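You operate a simulated robot arm through the tools that you are given. There is no shell and no other tool. Be economical: measure what you need, move in short steps, check, and stop when the job is done.

The job below is to be done with a simulated robot arm. You get a single attempt, and the scene is never put back.

## Task
Put one of the limed jars from the table on top of the white banded cup there.

The check looks at the end state, three seconds after you hand in, the way a careful person would. Anything else that was tipped, shoved, dropped, spilled or broken makes it a failure.

## Robot
A 6-joint arm with a two-finger parallel gripper, fixed in place. Base frame: the origin is at the foot of the arm, x ahead of it, y to its left, z up; the work surface is at about z = 75. Readings come in cm, rad, newtons and seconds.
With the tool pointing down near the work surface it reaches from about 30 to 74 cm from the base axis. Its first joint turns from -1.152 to 1.152 rad. Payload 2.45 kg.
The tool frame sits at the grasp point between the pads (the TCP): z along the fingers, y along the line on which they close. The tips reach 2.4 cm beyond it. Largest opening 6.8 cm; finger width 1.7, thickness 1; the body of the gripper, 4 by 7 cm, starts 4.1 cm behind the TCP.
Orientation is told as [roll, pitch, yaw] about the base's x, y, z axes, in that order, counted from this pose: with the fingers straight down and closing along the base's y, the tool's x points along the base's -x, its y along +y and its z along -z.

## Interface
- The arm moves only by the tool arm_command. Its argument "deltas" is a list of rows, each a list of 3 entries, a list of its own where there are three numbers: the shift along the base's x, y, z in cm, then the turn about the base's z in degrees, then the finger opening in cm, from 0 to 6.8. In form: [[[dx, dy, dz], twist, jaw], ...]. A call has 1 to 12 rows; each row shifts and turns the commanded pose from where the row before left it. A row lasts 0.2 s, in which the tool goes at most 5 cm and 0.15 rad; a call with a longer step from one row to the next is refused whole, and so is a gripper value outside its range. Where a pose cannot be reached the arm comes as near as it can. A force on the tool above 40 N (or 10 N above the force at the start of the call, whichever is more), or a blocked arm, ends the call early, and 0.2 s more pass. The fingers move at their own pace (about 10.8 cm/s each) and stop on an object; they squeeze with about 20 N. The grip force told is the motor's: it shows also when the fingers shut on nothing. Time passes only in rows, and 0.2 s behind the last, so rows that do not move let the fingers close. It gives the time, the measured TCP pose, the force on the tool (base axes), the opening and the grip force at its end, in the units of the frame above (readings bear some noise).
- Cameras (640 x 400 px; columns grow to the right, rows downward): "scene" is fixed at [16.62, 41.19, 146.55]; the picture's right is [-0.77, -0.63, 0.00], its down [-0.34, 0.42, -0.84] and it looks along [0.53, -0.65, -0.54] (base axes); focal length 356 px, centre (320, 200). "wrist" rides on the gripper at [8.4, 1.1, -7.5] in the tool frame; the picture's right is [-0.13, 0.99, 0.00], its down [-0.60, -0.08, -0.79] and it looks along [-0.79, -0.10, 0.61] (tool axes); focal length 251 px, centre (320, 200). There is no depth. A picture from a camera that has moved, and an enlarged one, comes with that camera's place and axes in the base frame and with its lens.
- camera(camera): a new picture of that camera. The clock stands still meanwhile.
- enlarge(camera, box): a new picture of the part [left, top, right, bottom] of that camera's present view, enlarged. The clock stands still meanwhile.
- sign_off(): hands the job in; it is judged then, once.

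Go step by step. Nothing tells you positions but the pictures and the camera data: compare them with the known pose of the tool, close in by small moves and look again before you grip or let go. The budget is 90 turns and 36 pictures, counting those below and the enlarged ones. Unless the task says otherwise, let go and move clear before handing in, and close with one line.

The tools are called after "Request:" as a command line: name --argument value ..., lists and objects as JSON in quotes. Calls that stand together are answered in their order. arm_command: Moves the arm, as the interface text tells. Its arguments: {"type":"object","properties":{"deltas":{"type":"array"}},"required":["deltas"]} The other tools are called the same way: camera (camera) takes a picture; enlarge (camera, box) takes an enlarged picture of a part of a camera's view; sign_off () hands the job in.

At the start:

```text
clock: 0.0
position: [41.97, -11.7, 113.48]
ee_rot: [0.002, 0.002, 0.001]
ft_force: [0.1, 0.3, -0.3]
opening: 6.79
finger_force: 0.1
```

scene: 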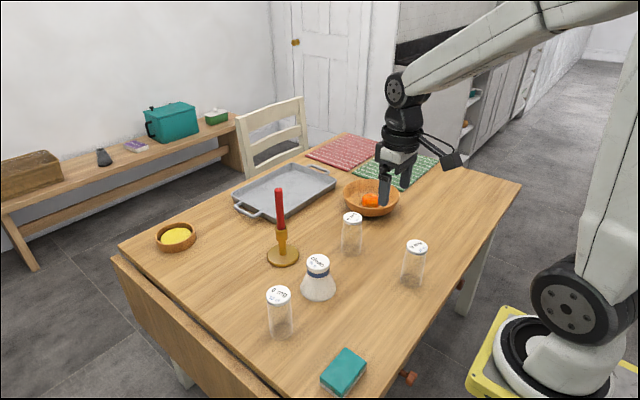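
wrist: 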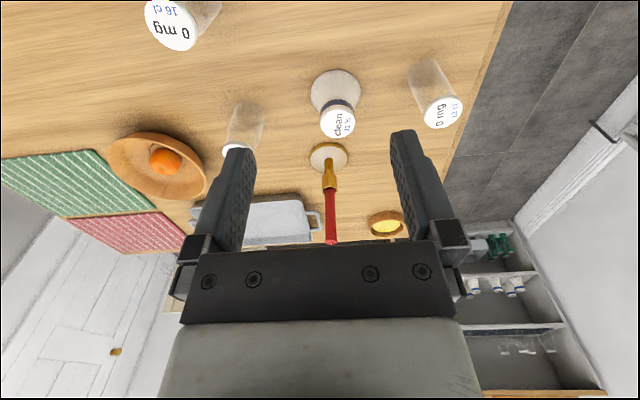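

I see three lidded clear jars, and a white flask-like cup with a dark band. I'll enlarge to read the labels and tell which jars are "limed".

Request:
enlarge --camera "scene" --box '[240, 200, 360, 350]'

Request:
enlarge --camera "scene" --box '[330, 195, 450, 295]'

Request:
enlarge --camera "wrist" --box '[130, 0, 480, 160]'

```text
2.67 times, centred on (300, 275) of scene
camera zoom: at [16.62, 41.19, 146.55], right [-0.77, -0.63, 0.0], down [-0.34, 0.42, -0.84], along [0.53, -0.65, -0.54], focal length 951 px, centre (373, 0)
```

zoom: 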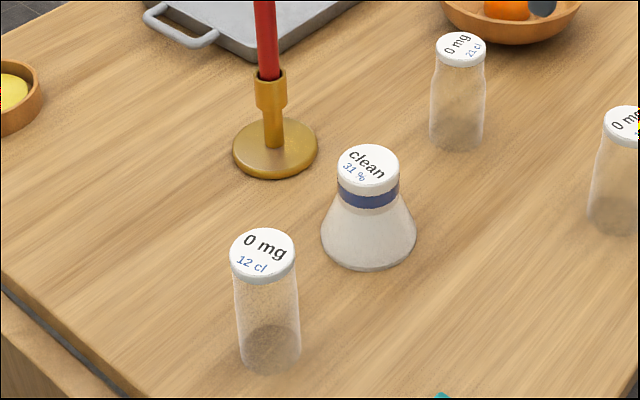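

```text
4.00 times, centred on (390, 245) of scene
camera zoom: at [16.62, 41.19, 146.55], right [-0.77, -0.63, 0.0], down [-0.34, 0.42, -0.84], along [0.53, -0.65, -0.54], focal length 1426 px, centre (40, 20)
```

zoom: 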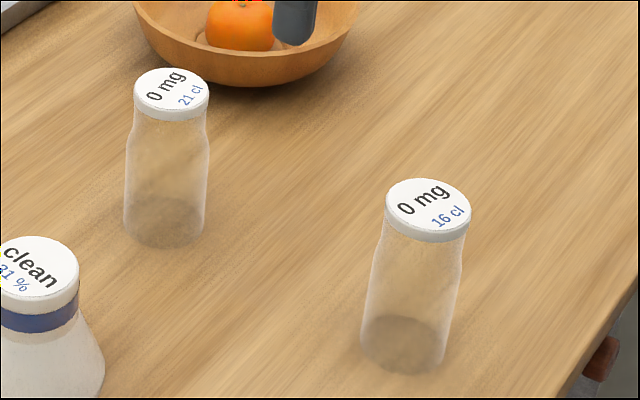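

```text
1.83 times, centred on (305, 80) of wrist
camera zoom: at [33.56, -10.6, 120.83], right [0.13, 0.99, 0.0], down [0.6, -0.08, 0.79], along [0.79, -0.1, -0.61], focal length 460 px, centre (347, 419)
```

zoom: 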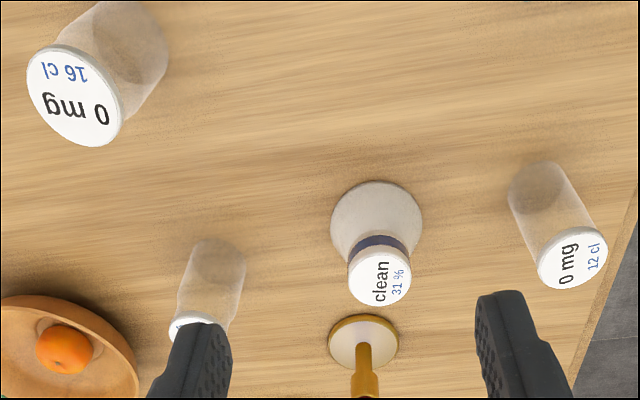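

All three jars look alike, with a frosted/limed body and a flat lid, so any one will do. I put the 12 cl jar at about (58, 5) with its lid top at z≈87.4, and the banded cup at about (59.6, -10.7) with its top at z≈85. Next I'll go above the 12 cl jar and look again.

Request:
arm_command --deltas '[[[2.7, 2.8, -1.4], 0, 6.8], [[2.7, 2.8, -1.4], 0, 6.8], [[2.7, 2.8, -1.4], 0, 6.8], [[2.7, 2.8, -1.4], 0, 6.8], [[2.7, 2.8, -1.4], 0, 6.8], [[2.6, 2.7, -1.5], 0, 6.8], [[0, 0, -4], 0, 6.8], [[0, 0, -4], 0, 6.8], [[0, 0, 0], 0, 6.8]]'

Request:
camera --camera "wrist"

Request:
enlarge --camera "scene" --box '[200, 200, 360, 350]'

```text
clock: 2.0
position: [57.73, 4.99, 96.91]
ee_rot: [-0.001, -0.002, 0.0]
ft_force: [1.2, -1.2, 0.1]
opening: 6.8
finger_force: 0.0
```

```text
30 pictures are left
camera wrist: at [49.38, 6.15, 104.4], right [0.13, 0.99, 0.0], down [0.6, -0.08, 0.79], along [0.79, -0.1, -0.61], focal length 251 px, centre (320, 200)
```

wrist: 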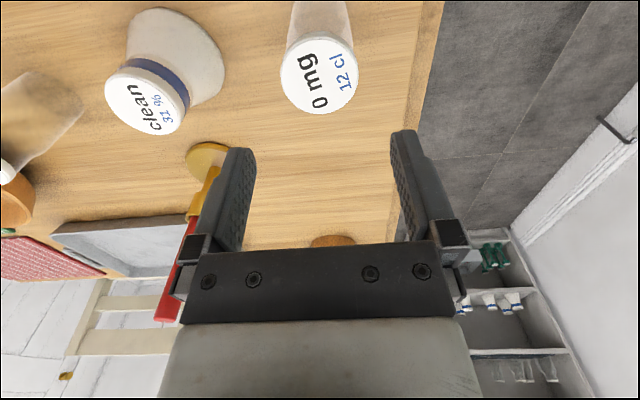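

```text
2.67 times, centred on (280, 275) of scene
camera zoom: at [16.62, 41.19, 146.55], right [-0.77, -0.63, 0.0], down [-0.34, 0.42, -0.84], along [0.53, -0.65, -0.54], focal length 951 px, centre (427, 0)
```

zoom: 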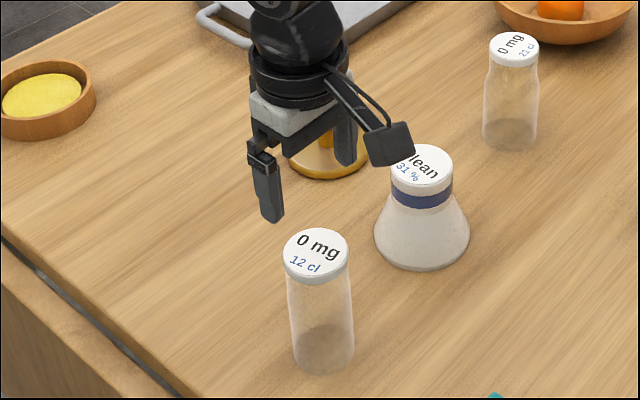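

The wrist view puts the lid centre at about (57.8, 5.1), so the tool is well aligned. Next I'll descend slowly around the jar.

Request:
arm_command --deltas '[[[0.05, 0.1, -3], 0, 6.8], [[0, 0, -3], 0, 6.8], [[0, 0, -1.5], 0, 6.8], [[0, 0, -1], 0, 6.8], [[0, 0, 0], 0, 6.8]]'

Request:
camera --camera "wrist"

Request:
enlarge --camera "scene" --box '[220, 230, 340, 350]'

```text
clock: 3.2
position: [58.02, 5.22, 88.44]
ee_rot: [0.0, 0.0, -0.001]
ft_force: [0.5, -0.9, -0.1]
opening: 6.82
finger_force: 0.0
```

```text
28 pictures are left
camera wrist: at [49.55, 6.27, 95.84], right [0.13, 0.99, 0.0], down [0.6, -0.08, 0.79], along [0.79, -0.1, -0.61], focal length 251 px, centre (320, 200)
```

wrist: 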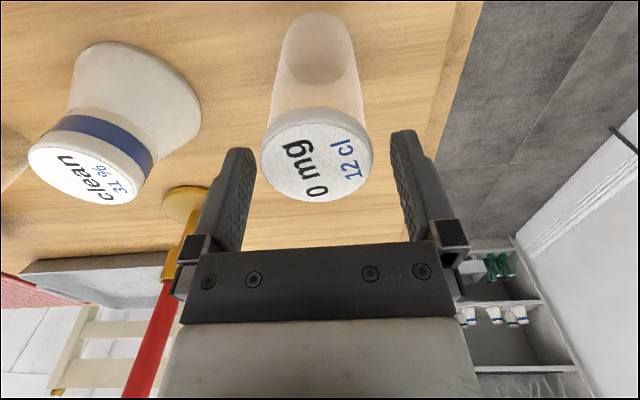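

```text
3.33 times, centred on (280, 290) of scene
camera zoom: at [16.62, 41.19, 146.55], right [-0.77, -0.63, 0.0], down [-0.34, 0.42, -0.84], along [0.53, -0.65, -0.54], focal length 1188 px, centre (453, -100)
```

zoom: 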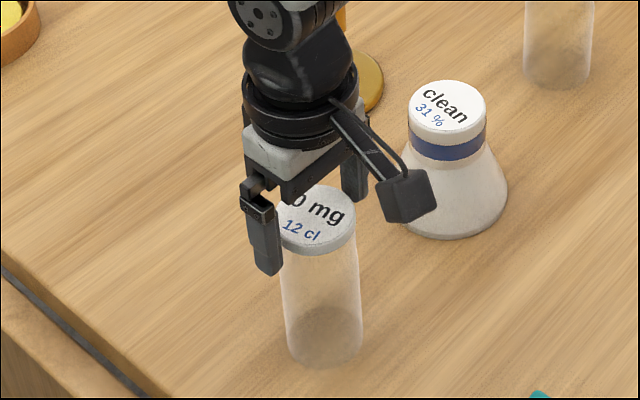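

The jar lid sits centred between the fingers at about x≈57.6. I'll go down the last 4 cm and then close.

Request:
arm_command --deltas '[[[-0.3, 0, -1.0], 0, 6.8], [[0, 0, -1.0], 0, 6.8], [[0, 0, -1.0], 0, 6.8], [[0, 0, -0.8], 0, 6.8], [[0, 0, 0], 0, 6.8]]'

Request:
camera --camera "wrist"

Request:
enlarge --camera "scene" --box '[220, 230, 340, 350]'

```text
clock: 4.4
position: [57.83, 5.12, 84.68]
ee_rot: [0.001, 0.0, -0.001]
ft_force: [-0.2, -0.8, 0.6]
opening: 6.83
finger_force: 0.0
```

```text
26 pictures are left
camera wrist: at [49.38, 6.19, 92.1], right [0.13, 0.99, 0.0], down [0.6, -0.08, 0.79], along [0.79, -0.1, -0.61], focal length 251 px, centre (320, 200)
```

wrist: 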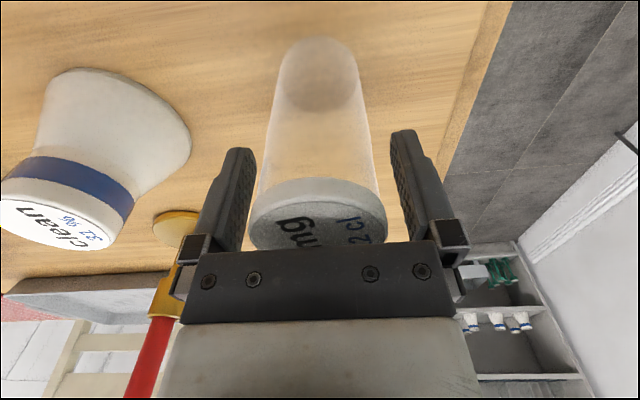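

```text
3.33 times, centred on (280, 290) of scene
camera zoom: at [16.62, 41.19, 146.55], right [-0.77, -0.63, 0.0], down [-0.34, 0.42, -0.84], along [0.53, -0.65, -0.54], focal length 1188 px, centre (453, -100)
```

zoom: 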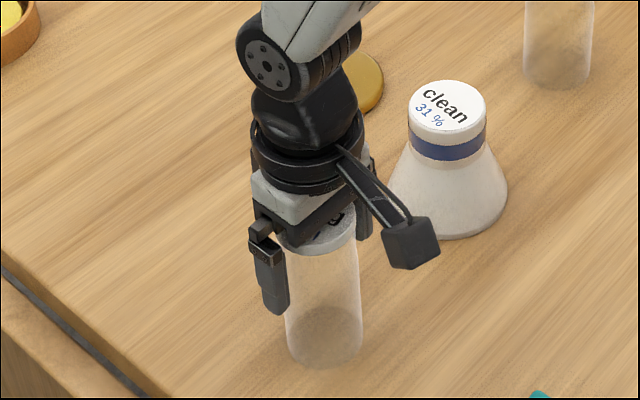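

The fingers straddle the jar just below the lid. I'll close the grip.

Request:
arm_command --deltas '[[[0, 0, 0], 0, 5.8], [[0, 0, 0], 0, 5.4], [[0, 0, 0], 0, 4.5], [[0, 0, 0], 0, 4.5]]'

```text
clock: 5.4
position: [57.72, 5.07, 84.68]
ee_rot: [-0.001, 0.0, 0.0]
ft_force: [0.2, -0.1, -0.2]
opening: 5.27
finger_force: 20.3
```

The jar is held at a 5.27 cm opening with 20 N. I'll lift it straight up first, then check.

Request:
arm_command --deltas '[[[0, 0, 0.5], 0, 4.5], [[0, 0, 1], 0, 4.5], [[0, 0, 2], 0, 4.5], [[0, 0, 3], 0, 4.5], [[0, 0, 3], 0, 4.5], [[0, 0, 3], 0, 4.5], [[0, 0, 2.5], 0, 4.5], [[0, 0, 0], 0, 4.5]]'

Request:
camera --camera "scene"

Request:
camera --camera "wrist"

```text
clock: 7.2
position: [57.73, 4.95, 99.73]
ee_rot: [0.0, 0.0, 0.0]
ft_force: [-0.1, -0.1, -1.7]
opening: 5.25
finger_force: 20.1
```

```text
24 pictures are left
```

scene: 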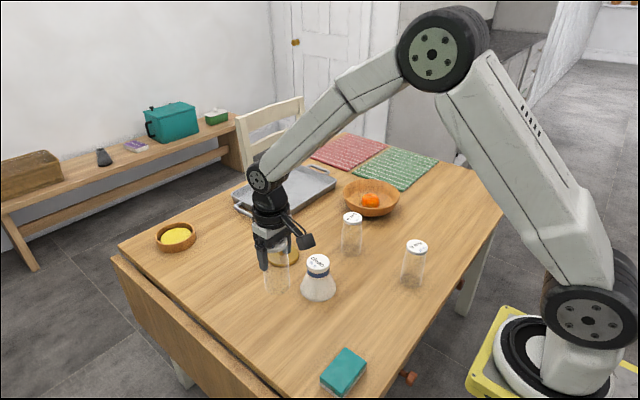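

```text
23 pictures are left
camera wrist: at [49.39, 6.11, 107.13], right [0.13, 0.99, 0.0], down [0.6, -0.08, 0.79], along [0.79, -0.1, -0.61], focal length 251 px, centre (320, 200)
```

wrist: 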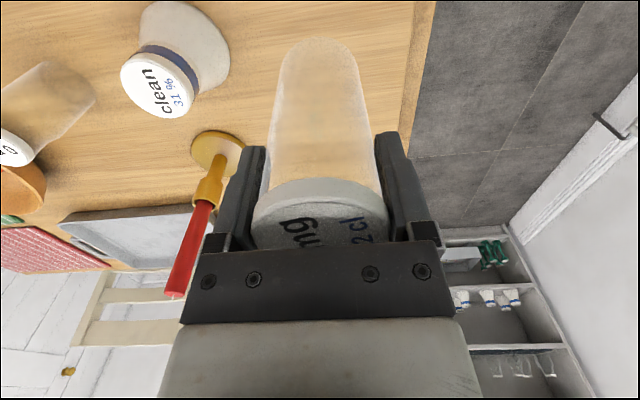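

The jar hangs upright with its bottom at z≈90, clear of the cup top at about 85. I'll carry it over the cup.

Request:
arm_command --deltas '[[[0.2, -1.5, 0], 0, 4.5], [[0.3, -2.5, 0], 0, 4.5], [[0.3, -2.5, 0], 0, 4.5], [[0.3, -2.5, 0], 0, 4.5], [[0.3, -2.5, 0], 0, 4.5], [[0.3, -2.5, 0], 0, 4.5], [[0.1, -1.5, 0], 0, 4.5], [[0, 0, 0], 0, 4.5], [[0, 0, 0], 0, 4.5]]'

Request:
enlarge --camera "scene" --box '[250, 190, 390, 310]'

Request:
camera --camera "wrist"

```text
clock: 9.2
position: [59.64, -10.4, 99.54]
ee_rot: [0.002, 0.001, 0.0]
ft_force: [0.3, 0.6, -2.5]
opening: 5.24
finger_force: 20.3
```

```text
3.33 times, centred on (320, 250) of scene
camera zoom: at [16.62, 41.19, 146.55], right [-0.77, -0.63, 0.0], down [-0.34, 0.42, -0.84], along [0.53, -0.65, -0.54], focal length 1188 px, centre (320, 33)
```

zoom: 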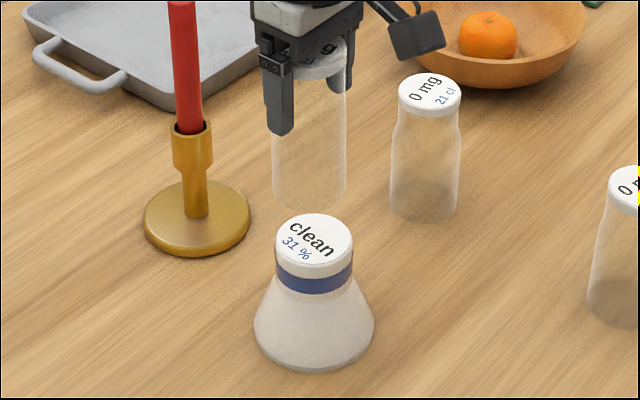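

```text
21 pictures are left
camera wrist: at [51.27, -9.22, 107.0], right [0.13, 0.99, 0.0], down [0.6, -0.08, 0.79], along [0.79, -0.1, -0.61], focal length 251 px, centre (320, 200)
```

wrist: 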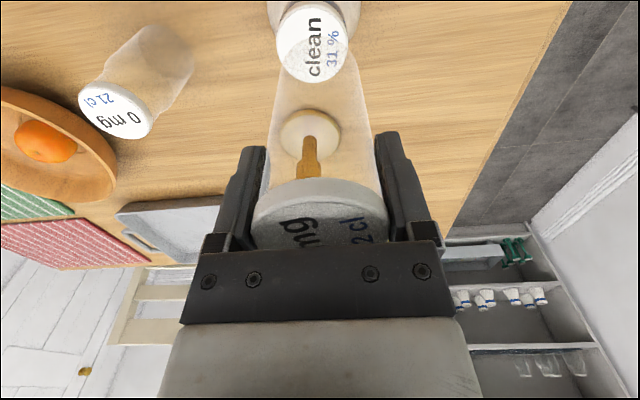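

The jar is nearly above the cup, with a small offset of about (-0.4, -0.25) left. I'll correct that, lower it to about 1.2 cm above the cup and look again.

Request:
arm_command --deltas '[[[-0.3, -0.25, -1], 0, 4.5], [[0, 0, -1.2], 0, 4.5], [[0, 0, -1], 0, 4.5], [[0, 0, -0.6], 0, 4.5], [[0, 0, 0], 0, 4.5], [[0, 0, 0], 0, 4.5]]'

Request:
enlarge --camera "scene" --box '[280, 220, 360, 310]'

Request:
enlarge --camera "wrist" --box '[240, 0, 400, 120]'

```text
clock: 10.6
position: [59.39, -10.57, 95.74]
ee_rot: [0.002, 0.001, 0.001]
ft_force: [-0.1, 0.6, -2.4]
opening: 5.31
finger_force: 20.0
```

```text
4.44 times, centred on (320, 265) of scene
camera zoom: at [16.62, 41.19, 146.55], right [-0.77, -0.63, 0.0], down [-0.34, 0.42, -0.84], along [0.53, -0.65, -0.54], focal length 1584 px, centre (320, -89)
```

zoom: 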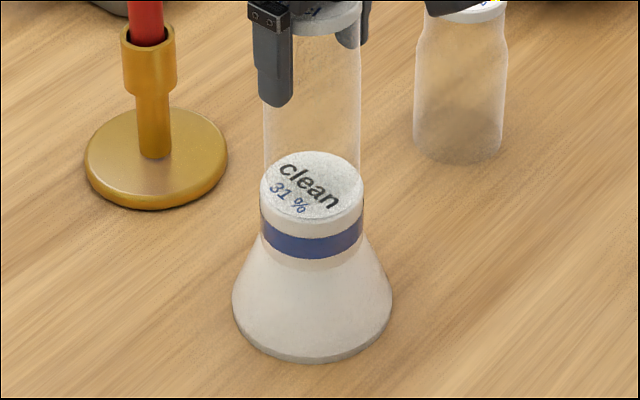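

```text
3.33 times, centred on (320, 60) of wrist
camera zoom: at [50.93, -9.39, 103.17], right [0.13, 0.99, 0.0], down [0.6, -0.08, 0.79], along [0.79, -0.1, -0.61], focal length 838 px, centre (320, 667)
```

zoom: 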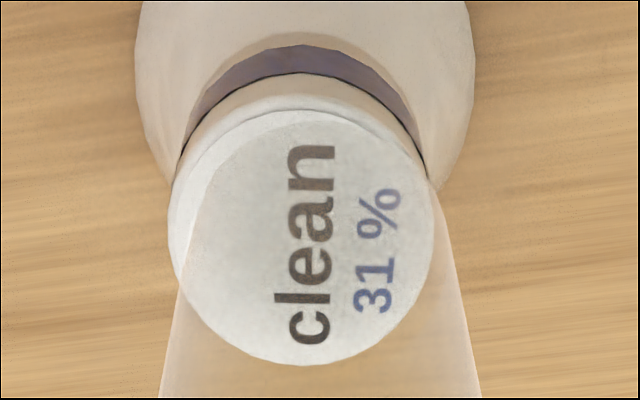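

The jar bottom is about 1 cm above the cup lid. I'll zoom in to find the jar's lower rim before making the last correction.

Request:
enlarge --camera "scene" --box '[304, 242, 336, 282]'

Request:
enlarge --camera "wrist" --box '[275, 15, 365, 75]'

```text
10.00 times, centred on (320, 262) of scene
camera zoom: at [16.62, 41.19, 146.55], right [-0.77, -0.63, 0.0], down [-0.34, 0.42, -0.84], along [0.53, -0.65, -0.54], focal length 3565 px, centre (320, -420)
```

zoom: 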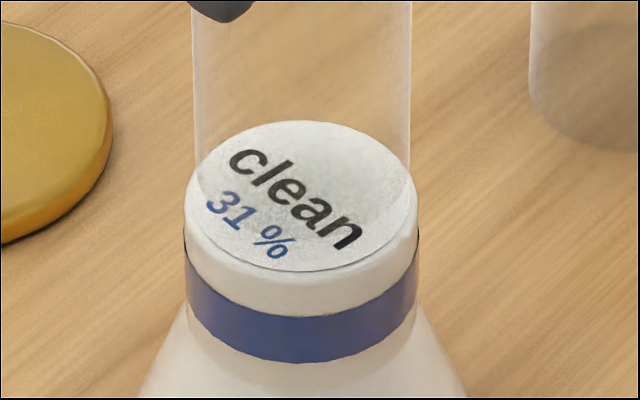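

```text
6.67 times, centred on (320, 45) of wrist
camera zoom: at [50.93, -9.39, 103.17], right [0.13, 0.99, 0.0], down [0.6, -0.08, 0.79], along [0.79, -0.1, -0.61], focal length 1676 px, centre (320, 1233)
```

zoom: 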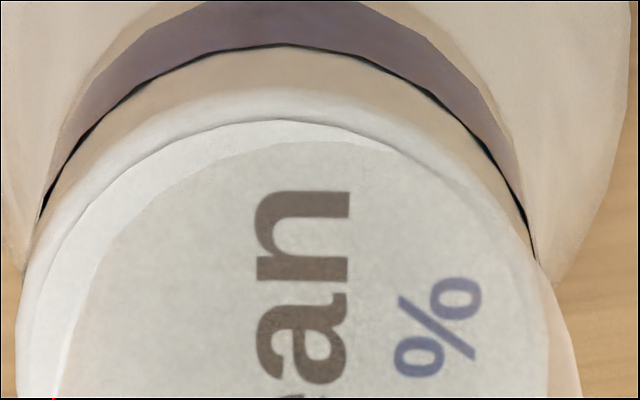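

Comparing both views, the gap looks like only about 0.4 cm and the jar sits about (-0.2, +0.25) off the cup's axis. I'll correct that, ease down a little and watch the force.

Request:
arm_command --deltas '[[[0.1, -0.12, 0], 0, 4.5], [[0.1, -0.13, 0], 0, 4.5], [[0, 0, 0], 0, 4.5], [[0, 0, -0.15], 0, 4.5], [[0, 0, 0], 0, 4.5]]'

Request:
enlarge --camera "scene" --box '[304, 242, 336, 282]'

Request:
enlarge --camera "wrist" --box '[240, 0, 400, 120]'

```text
clock: 11.8
position: [59.58, -10.87, 95.54]
ee_rot: [0.0, -0.001, 0.001]
ft_force: [-0.8, 0.8, -1.7]
opening: 5.24
finger_force: 20.1
```

```text
10.00 times, centred on (320, 262) of scene
camera zoom: at [16.62, 41.19, 146.55], right [-0.77, -0.63, 0.0], down [-0.34, 0.42, -0.84], along [0.53, -0.65, -0.54], focal length 3565 px, centre (320, -420)
```

zoom: 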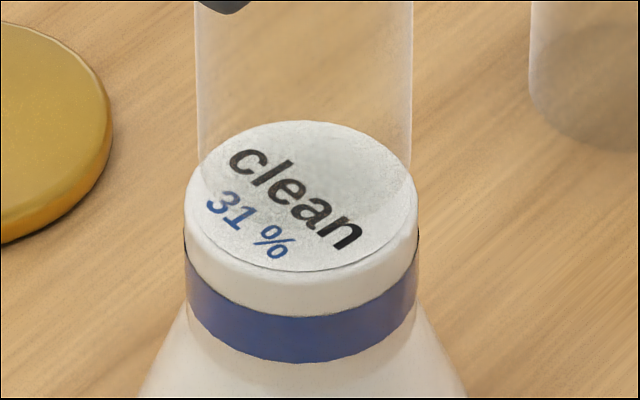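

```text
3.33 times, centred on (320, 60) of wrist
camera zoom: at [51.18, -9.78, 103.04], right [0.13, 0.99, 0.0], down [0.6, -0.08, 0.79], along [0.79, -0.1, -0.61], focal length 838 px, centre (320, 667)
```

zoom: 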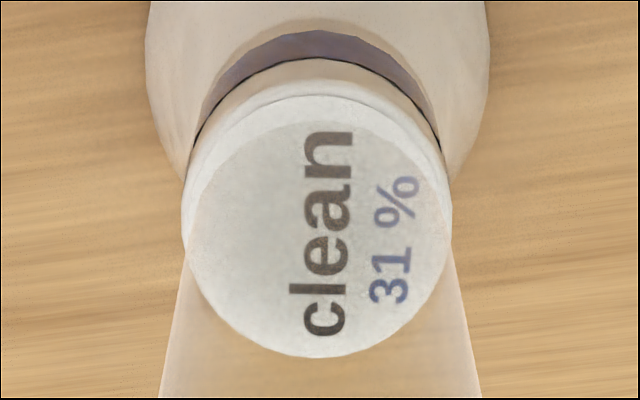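

In both views the jar is now laterally aligned to within about 0.1 cm. The line I took for the jar rim turned out to be the label edge, so the true gap is about 0.9 cm. I'll lower it slowly and watch for contact.

Request:
arm_command --deltas '[[[0.1, 0, -0.15], 0, 4.5], [[0, 0, -0.2], 0, 4.5], [[0, 0, -0.2], 0, 4.5], [[0, 0, 0], 0, 4.5]]'

Request:
arm_command --deltas '[[[0, 0, -0.1], 0, 4.5], [[0, 0, 0], 0, 4.5]]'

```text
clock: 12.8
position: [59.63, -10.86, 94.97]
ee_rot: [0.0, 0.0, 0.0]
ft_force: [0.0, 0.3, -1.9]
opening: 5.25
finger_force: 19.9
```

```text
clock: 13.4
position: [59.68, -10.83, 94.94]
ee_rot: [0.0, 0.0, 0.0]
ft_force: [-0.2, -0.3, -1.4]
opening: 5.29
finger_force: 20.3
```

No contact yet. I'll keep going in 0.1 cm steps.

Request:
arm_command --deltas '[[[0, 0, -0.1], 0, 4.5], [[0, 0, 0], 0, 4.5]]'

Request:
arm_command --deltas '[[[0, 0, -0.1], 0, 4.5], [[0, 0, 0], 0, 4.5]]'

Request:
enlarge --camera "wrist" --box '[240, 0, 400, 120]'

```text
clock: 14.0
position: [59.65, -10.82, 94.85]
ee_rot: [-0.001, 0.0, 0.0]
ft_force: [-0.2, 0.8, -1.5]
opening: 5.26
finger_force: 19.9
```

```text
clock: 14.6
position: [59.58, -10.7, 94.85]
ee_rot: [0.001, 0.0, -0.001]
ft_force: [-0.3, 0.5, -1.2]
opening: 5.27
finger_force: 20.1
```

```text
3.33 times, centred on (320, 60) of wrist
camera zoom: at [51.23, -9.73, 102.2], right [0.13, 0.99, 0.0], down [0.6, -0.08, 0.79], along [0.79, -0.1, -0.61], focal length 838 px, centre (320, 667)
```

zoom: 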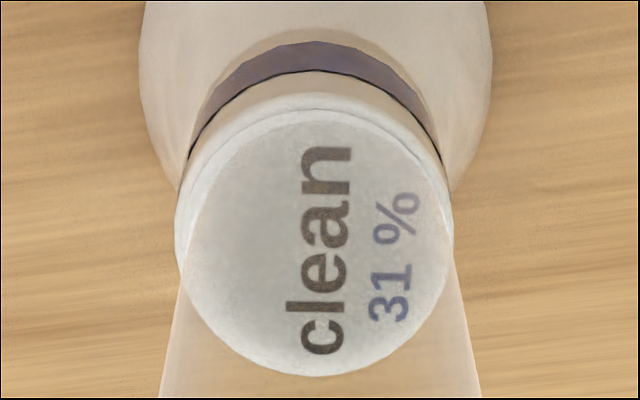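

The gap is now about 0.3 cm and the alignment is good. I'll continue down.

Request:
arm_command --deltas '[[[0, 0, -0.1], 0, 4.5], [[0, 0, 0], 0, 4.5]]'

Request:
arm_command --deltas '[[[0, 0, -0.1], 0, 4.5], [[0, 0, 0], 0, 4.5]]'

```text
clock: 15.2
position: [59.63, -10.83, 94.71]
ee_rot: [0.0, 0.0, 0.0]
ft_force: [0.2, 0.1, -1.3]
opening: 5.26
finger_force: 19.3
```

```text
clock: 15.8
position: [59.73, -10.89, 94.59]
ee_rot: [-0.001, 0.0, -0.001]
ft_force: [-0.6, 0.3, -0.8]
opening: 5.28
finger_force: 20.3
```

Request:
arm_command --deltas '[[[0, 0, -0.1], 0, 4.5], [[0, 0, 0], 0, 4.5]]'

Request:
arm_command --deltas '[[[0, 0, 0], 0, 4.5], [[0, 0, 0], 0, 4.5]]'

Request:
enlarge --camera "wrist" --box '[240, 0, 400, 120]'

Request:
enlarge --camera "scene" --box '[304, 242, 336, 282]'

```text
clock: 16.4
position: [59.77, -10.92, 94.46]
ee_rot: [0.001, 0.001, 0.0]
ft_force: [-0.1, 1.0, -0.7]
opening: 5.26
finger_force: 20.0
```

```text
clock: 17.0
position: [59.63, -10.84, 94.4]
ee_rot: [-0.001, 0.001, 0.001]
ft_force: [-0.8, 0.3, -1.8]
opening: 5.28
finger_force: 19.8
```

```text
3.33 times, centred on (320, 60) of wrist
camera zoom: at [51.26, -9.79, 101.88], right [0.13, 0.99, 0.0], down [0.6, -0.08, 0.79], along [0.79, -0.1, -0.61], focal length 838 px, centre (320, 667)
```

zoom: 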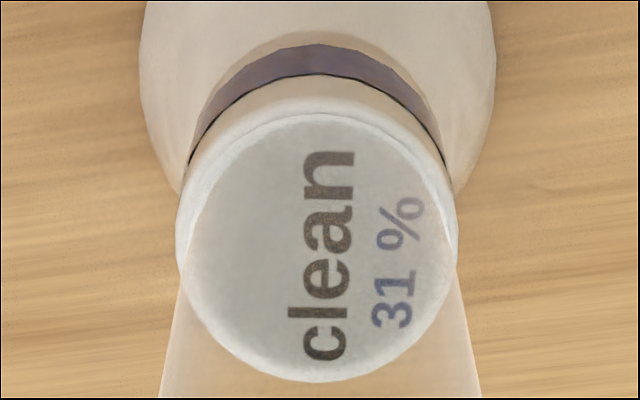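

```text
10.00 times, centred on (320, 262) of scene
camera zoom: at [16.62, 41.19, 146.55], right [-0.77, -0.63, 0.0], down [-0.34, 0.42, -0.84], along [0.53, -0.65, -0.54], focal length 3565 px, centre (320, -420)
```

zoom: 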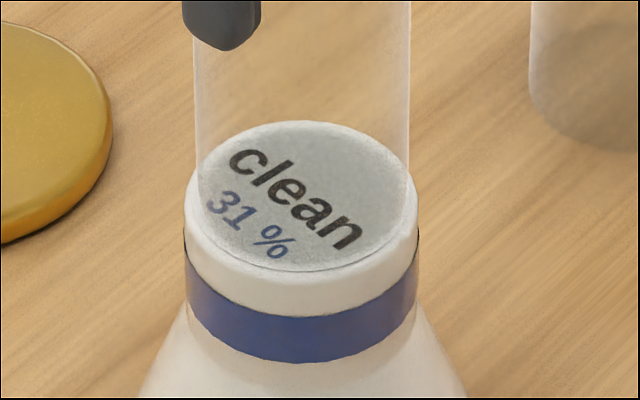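

It's nearly touching, with a contact shadow visible and no contact force yet. I'll take a few more tiny steps.

Request:
arm_command --deltas '[[[0, 0, -0.07], 0, 4.5], [[0, 0, 0], 0, 4.5]]'

Request:
arm_command --deltas '[[[0, 0, -0.07], 0, 4.5], [[0, 0, 0], 0, 4.5]]'

Request:
arm_command --deltas '[[[0, 0, -0.07], 0, 4.5], [[0, 0, 0], 0, 4.5]]'

```text
clock: 17.6
position: [59.6, -10.9, 94.36]
ee_rot: [0.001, -0.001, -0.001]
ft_force: [0.6, 0.0, -2.7]
opening: 5.22
finger_force: 20.0
```

```text
clock: 18.2
position: [59.6, -10.96, 94.28]
ee_rot: [0.001, 0.002, 0.0]
ft_force: [-0.5, -0.5, -1.6]
opening: 5.26
finger_force: 19.8
```

```text
clock: 18.8
position: [59.51, -10.81, 94.16]
ee_rot: [0.0, 0.0, 0.001]
ft_force: [0.0, 0.3, -1.8]
opening: 5.27
finger_force: 19.6
```

Request:
arm_command --deltas '[[[0, 0, -0.07], 0, 4.5], [[0, 0, 0], 0, 4.5]]'

Request:
arm_command --deltas '[[[0, 0, -0.07], 0, 4.5], [[0, 0, 0], 0, 4.5]]'

Request:
enlarge --camera "wrist" --box '[240, 0, 400, 120]'

Request:
enlarge --camera "scene" --box '[304, 242, 336, 282]'

```text
clock: 19.4
position: [59.57, -10.9, 94.19]
ee_rot: [0.0, -0.001, 0.001]
ft_force: [-0.6, 0.3, -1.2]
opening: 5.24
finger_force: 20.5
```

```text
clock: 20.0
position: [59.68, -10.91, 94.2]
ee_rot: [0.0, -0.002, 0.0]
ft_force: [-2.3, -1.7, 9.0]
opening: 5.25
finger_force: 19.5
```

```text
3.33 times, centred on (320, 60) of wrist
camera zoom: at [51.23, -9.81, 101.59], right [0.13, 0.99, 0.0], down [0.6, -0.08, 0.79], along [0.79, -0.1, -0.61], focal length 838 px, centre (320, 667)
```

zoom: 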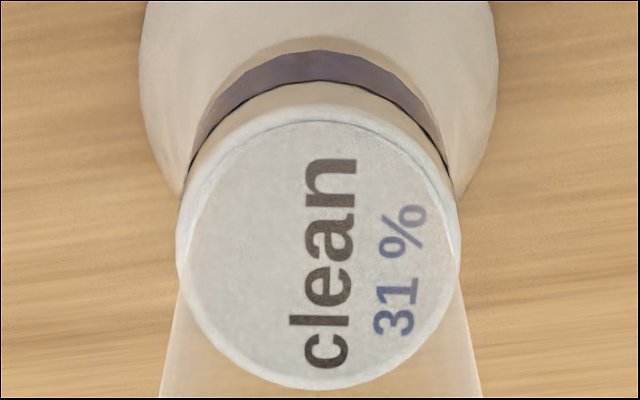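

```text
10.00 times, centred on (320, 262) of scene
camera zoom: at [16.59, 41.19, 146.55], right [-0.77, -0.63, 0.0], down [-0.34, 0.42, -0.84], along [0.53, -0.65, -0.54], focal length 3565 px, centre (320, -420)
```

zoom: 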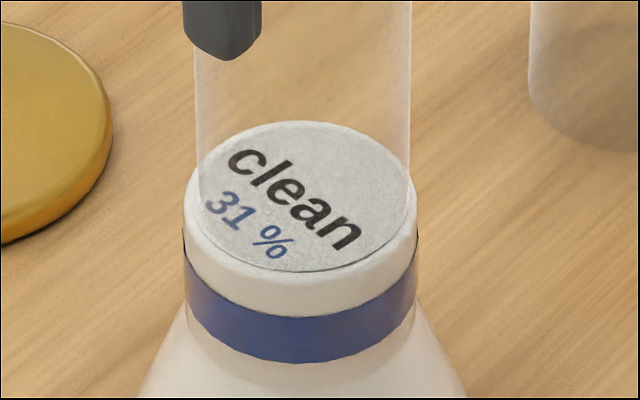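

Contact is made: the force jumped by about 10 N and the jar base sits centred on the lid. I'll release gently and hold still.

Request:
arm_command --deltas '[[[0, 0, 0.04], 0, 4.5], [[0, 0, 0], 0, 5.3], [[0, 0, 0], 0, 5.5], [[0, 0, 0], 0, 5.8], [[0, 0, 0], 0, 6.3], [[0, 0, 0], 0, 6.8], [[0, 0, 0], 0, 6.8]]'

Request:
camera --camera "wrist"

Request:
enlarge --camera "scene" --box '[250, 190, 390, 310]'

```text
clock: 21.6
position: [59.69, -10.9, 94.11]
ee_rot: [0.0, 0.001, 0.001]
ft_force: [-0.1, 0.8, 0.1]
opening: 6.81
finger_force: 0.0
```

```text
9 pictures are left
camera wrist: at [51.26, -9.76, 101.61], right [0.13, 0.99, 0.0], down [0.6, -0.08, 0.79], along [0.79, -0.1, -0.61], focal length 251 px, centre (320, 200)
```

wrist: 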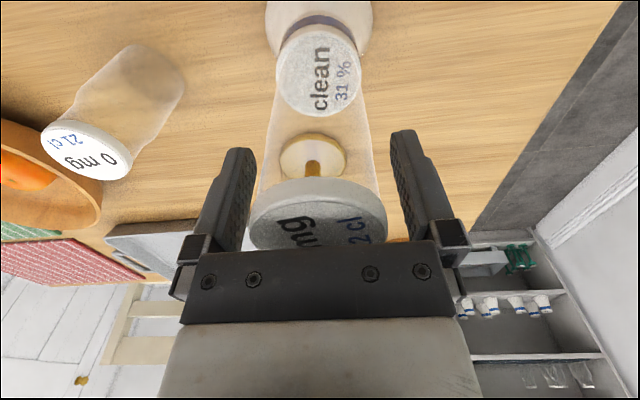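

```text
3.33 times, centred on (320, 250) of scene
camera zoom: at [16.62, 41.19, 146.55], right [-0.77, -0.63, 0.0], down [-0.34, 0.42, -0.84], along [0.53, -0.65, -0.54], focal length 1188 px, centre (320, 33)
```

zoom: 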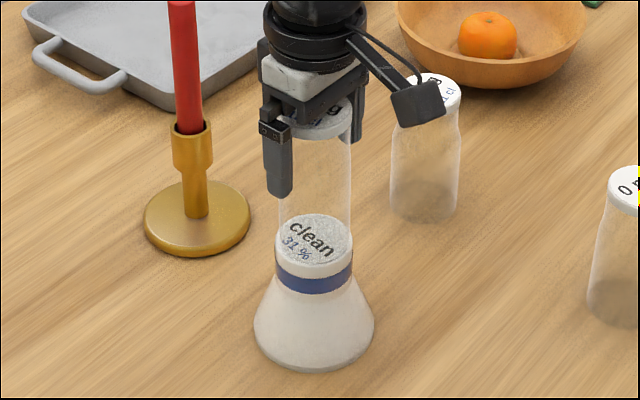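

The jar stands free on the cup with the fingers clear on both sides. I'll rise straight up slowly.

Request:
arm_command --deltas '[[[0, 0, 0.5], 0, 6.8], [[0, 0, 1], 0, 6.8], [[0, 0, 1], 0, 6.8], [[0, 0, 1.5], 0, 6.8], [[0, 0, 2], 0, 6.8], [[0, 0, 3], 0, 6.8], [[0, 0, 3], 0, 6.8], [[-2, 0, 2], 0, 6.8], [[0, 0, 0], 0, 6.8]]'

Request:
camera --camera "scene"

Request:
camera --camera "wrist"

```text
clock: 23.6
position: [57.69, -10.87, 108.04]
ee_rot: [-0.001, 0.0, 0.0]
ft_force: [-0.7, -0.6, 0.0]
opening: 6.79
finger_force: 0.0
```

```text
7 pictures are left
```

scene: 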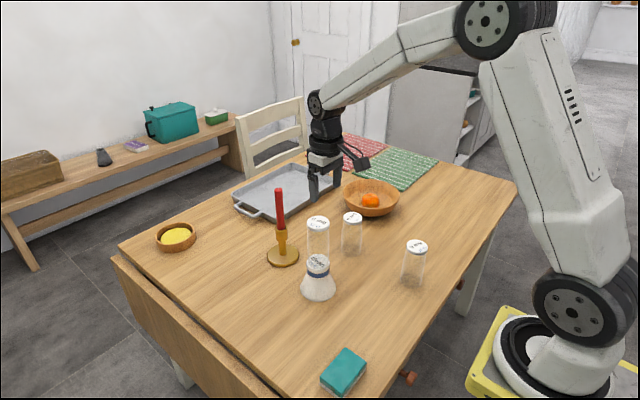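

```text
6 pictures are left
camera wrist: at [49.25, -9.81, 115.56], right [0.13, 0.99, 0.0], down [0.6, -0.08, 0.79], along [0.79, -0.1, -0.61], focal length 251 px, centre (320, 200)
```

wrist: 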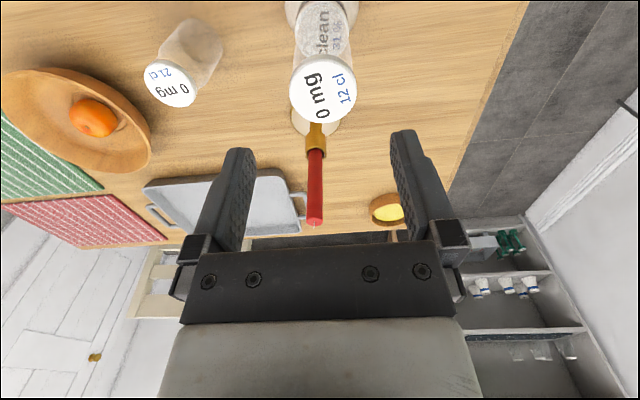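

The jar stands upright and centred on the banded cup, the gripper is clear, and nothing else has moved. I'm handing in now.

Request:
sign_off

```text
The job is handed in.
```

The 12 cl limed jar now stands upright and centred on top of the white banded cup; the gripper was clear and nothing else had moved when I handed in.
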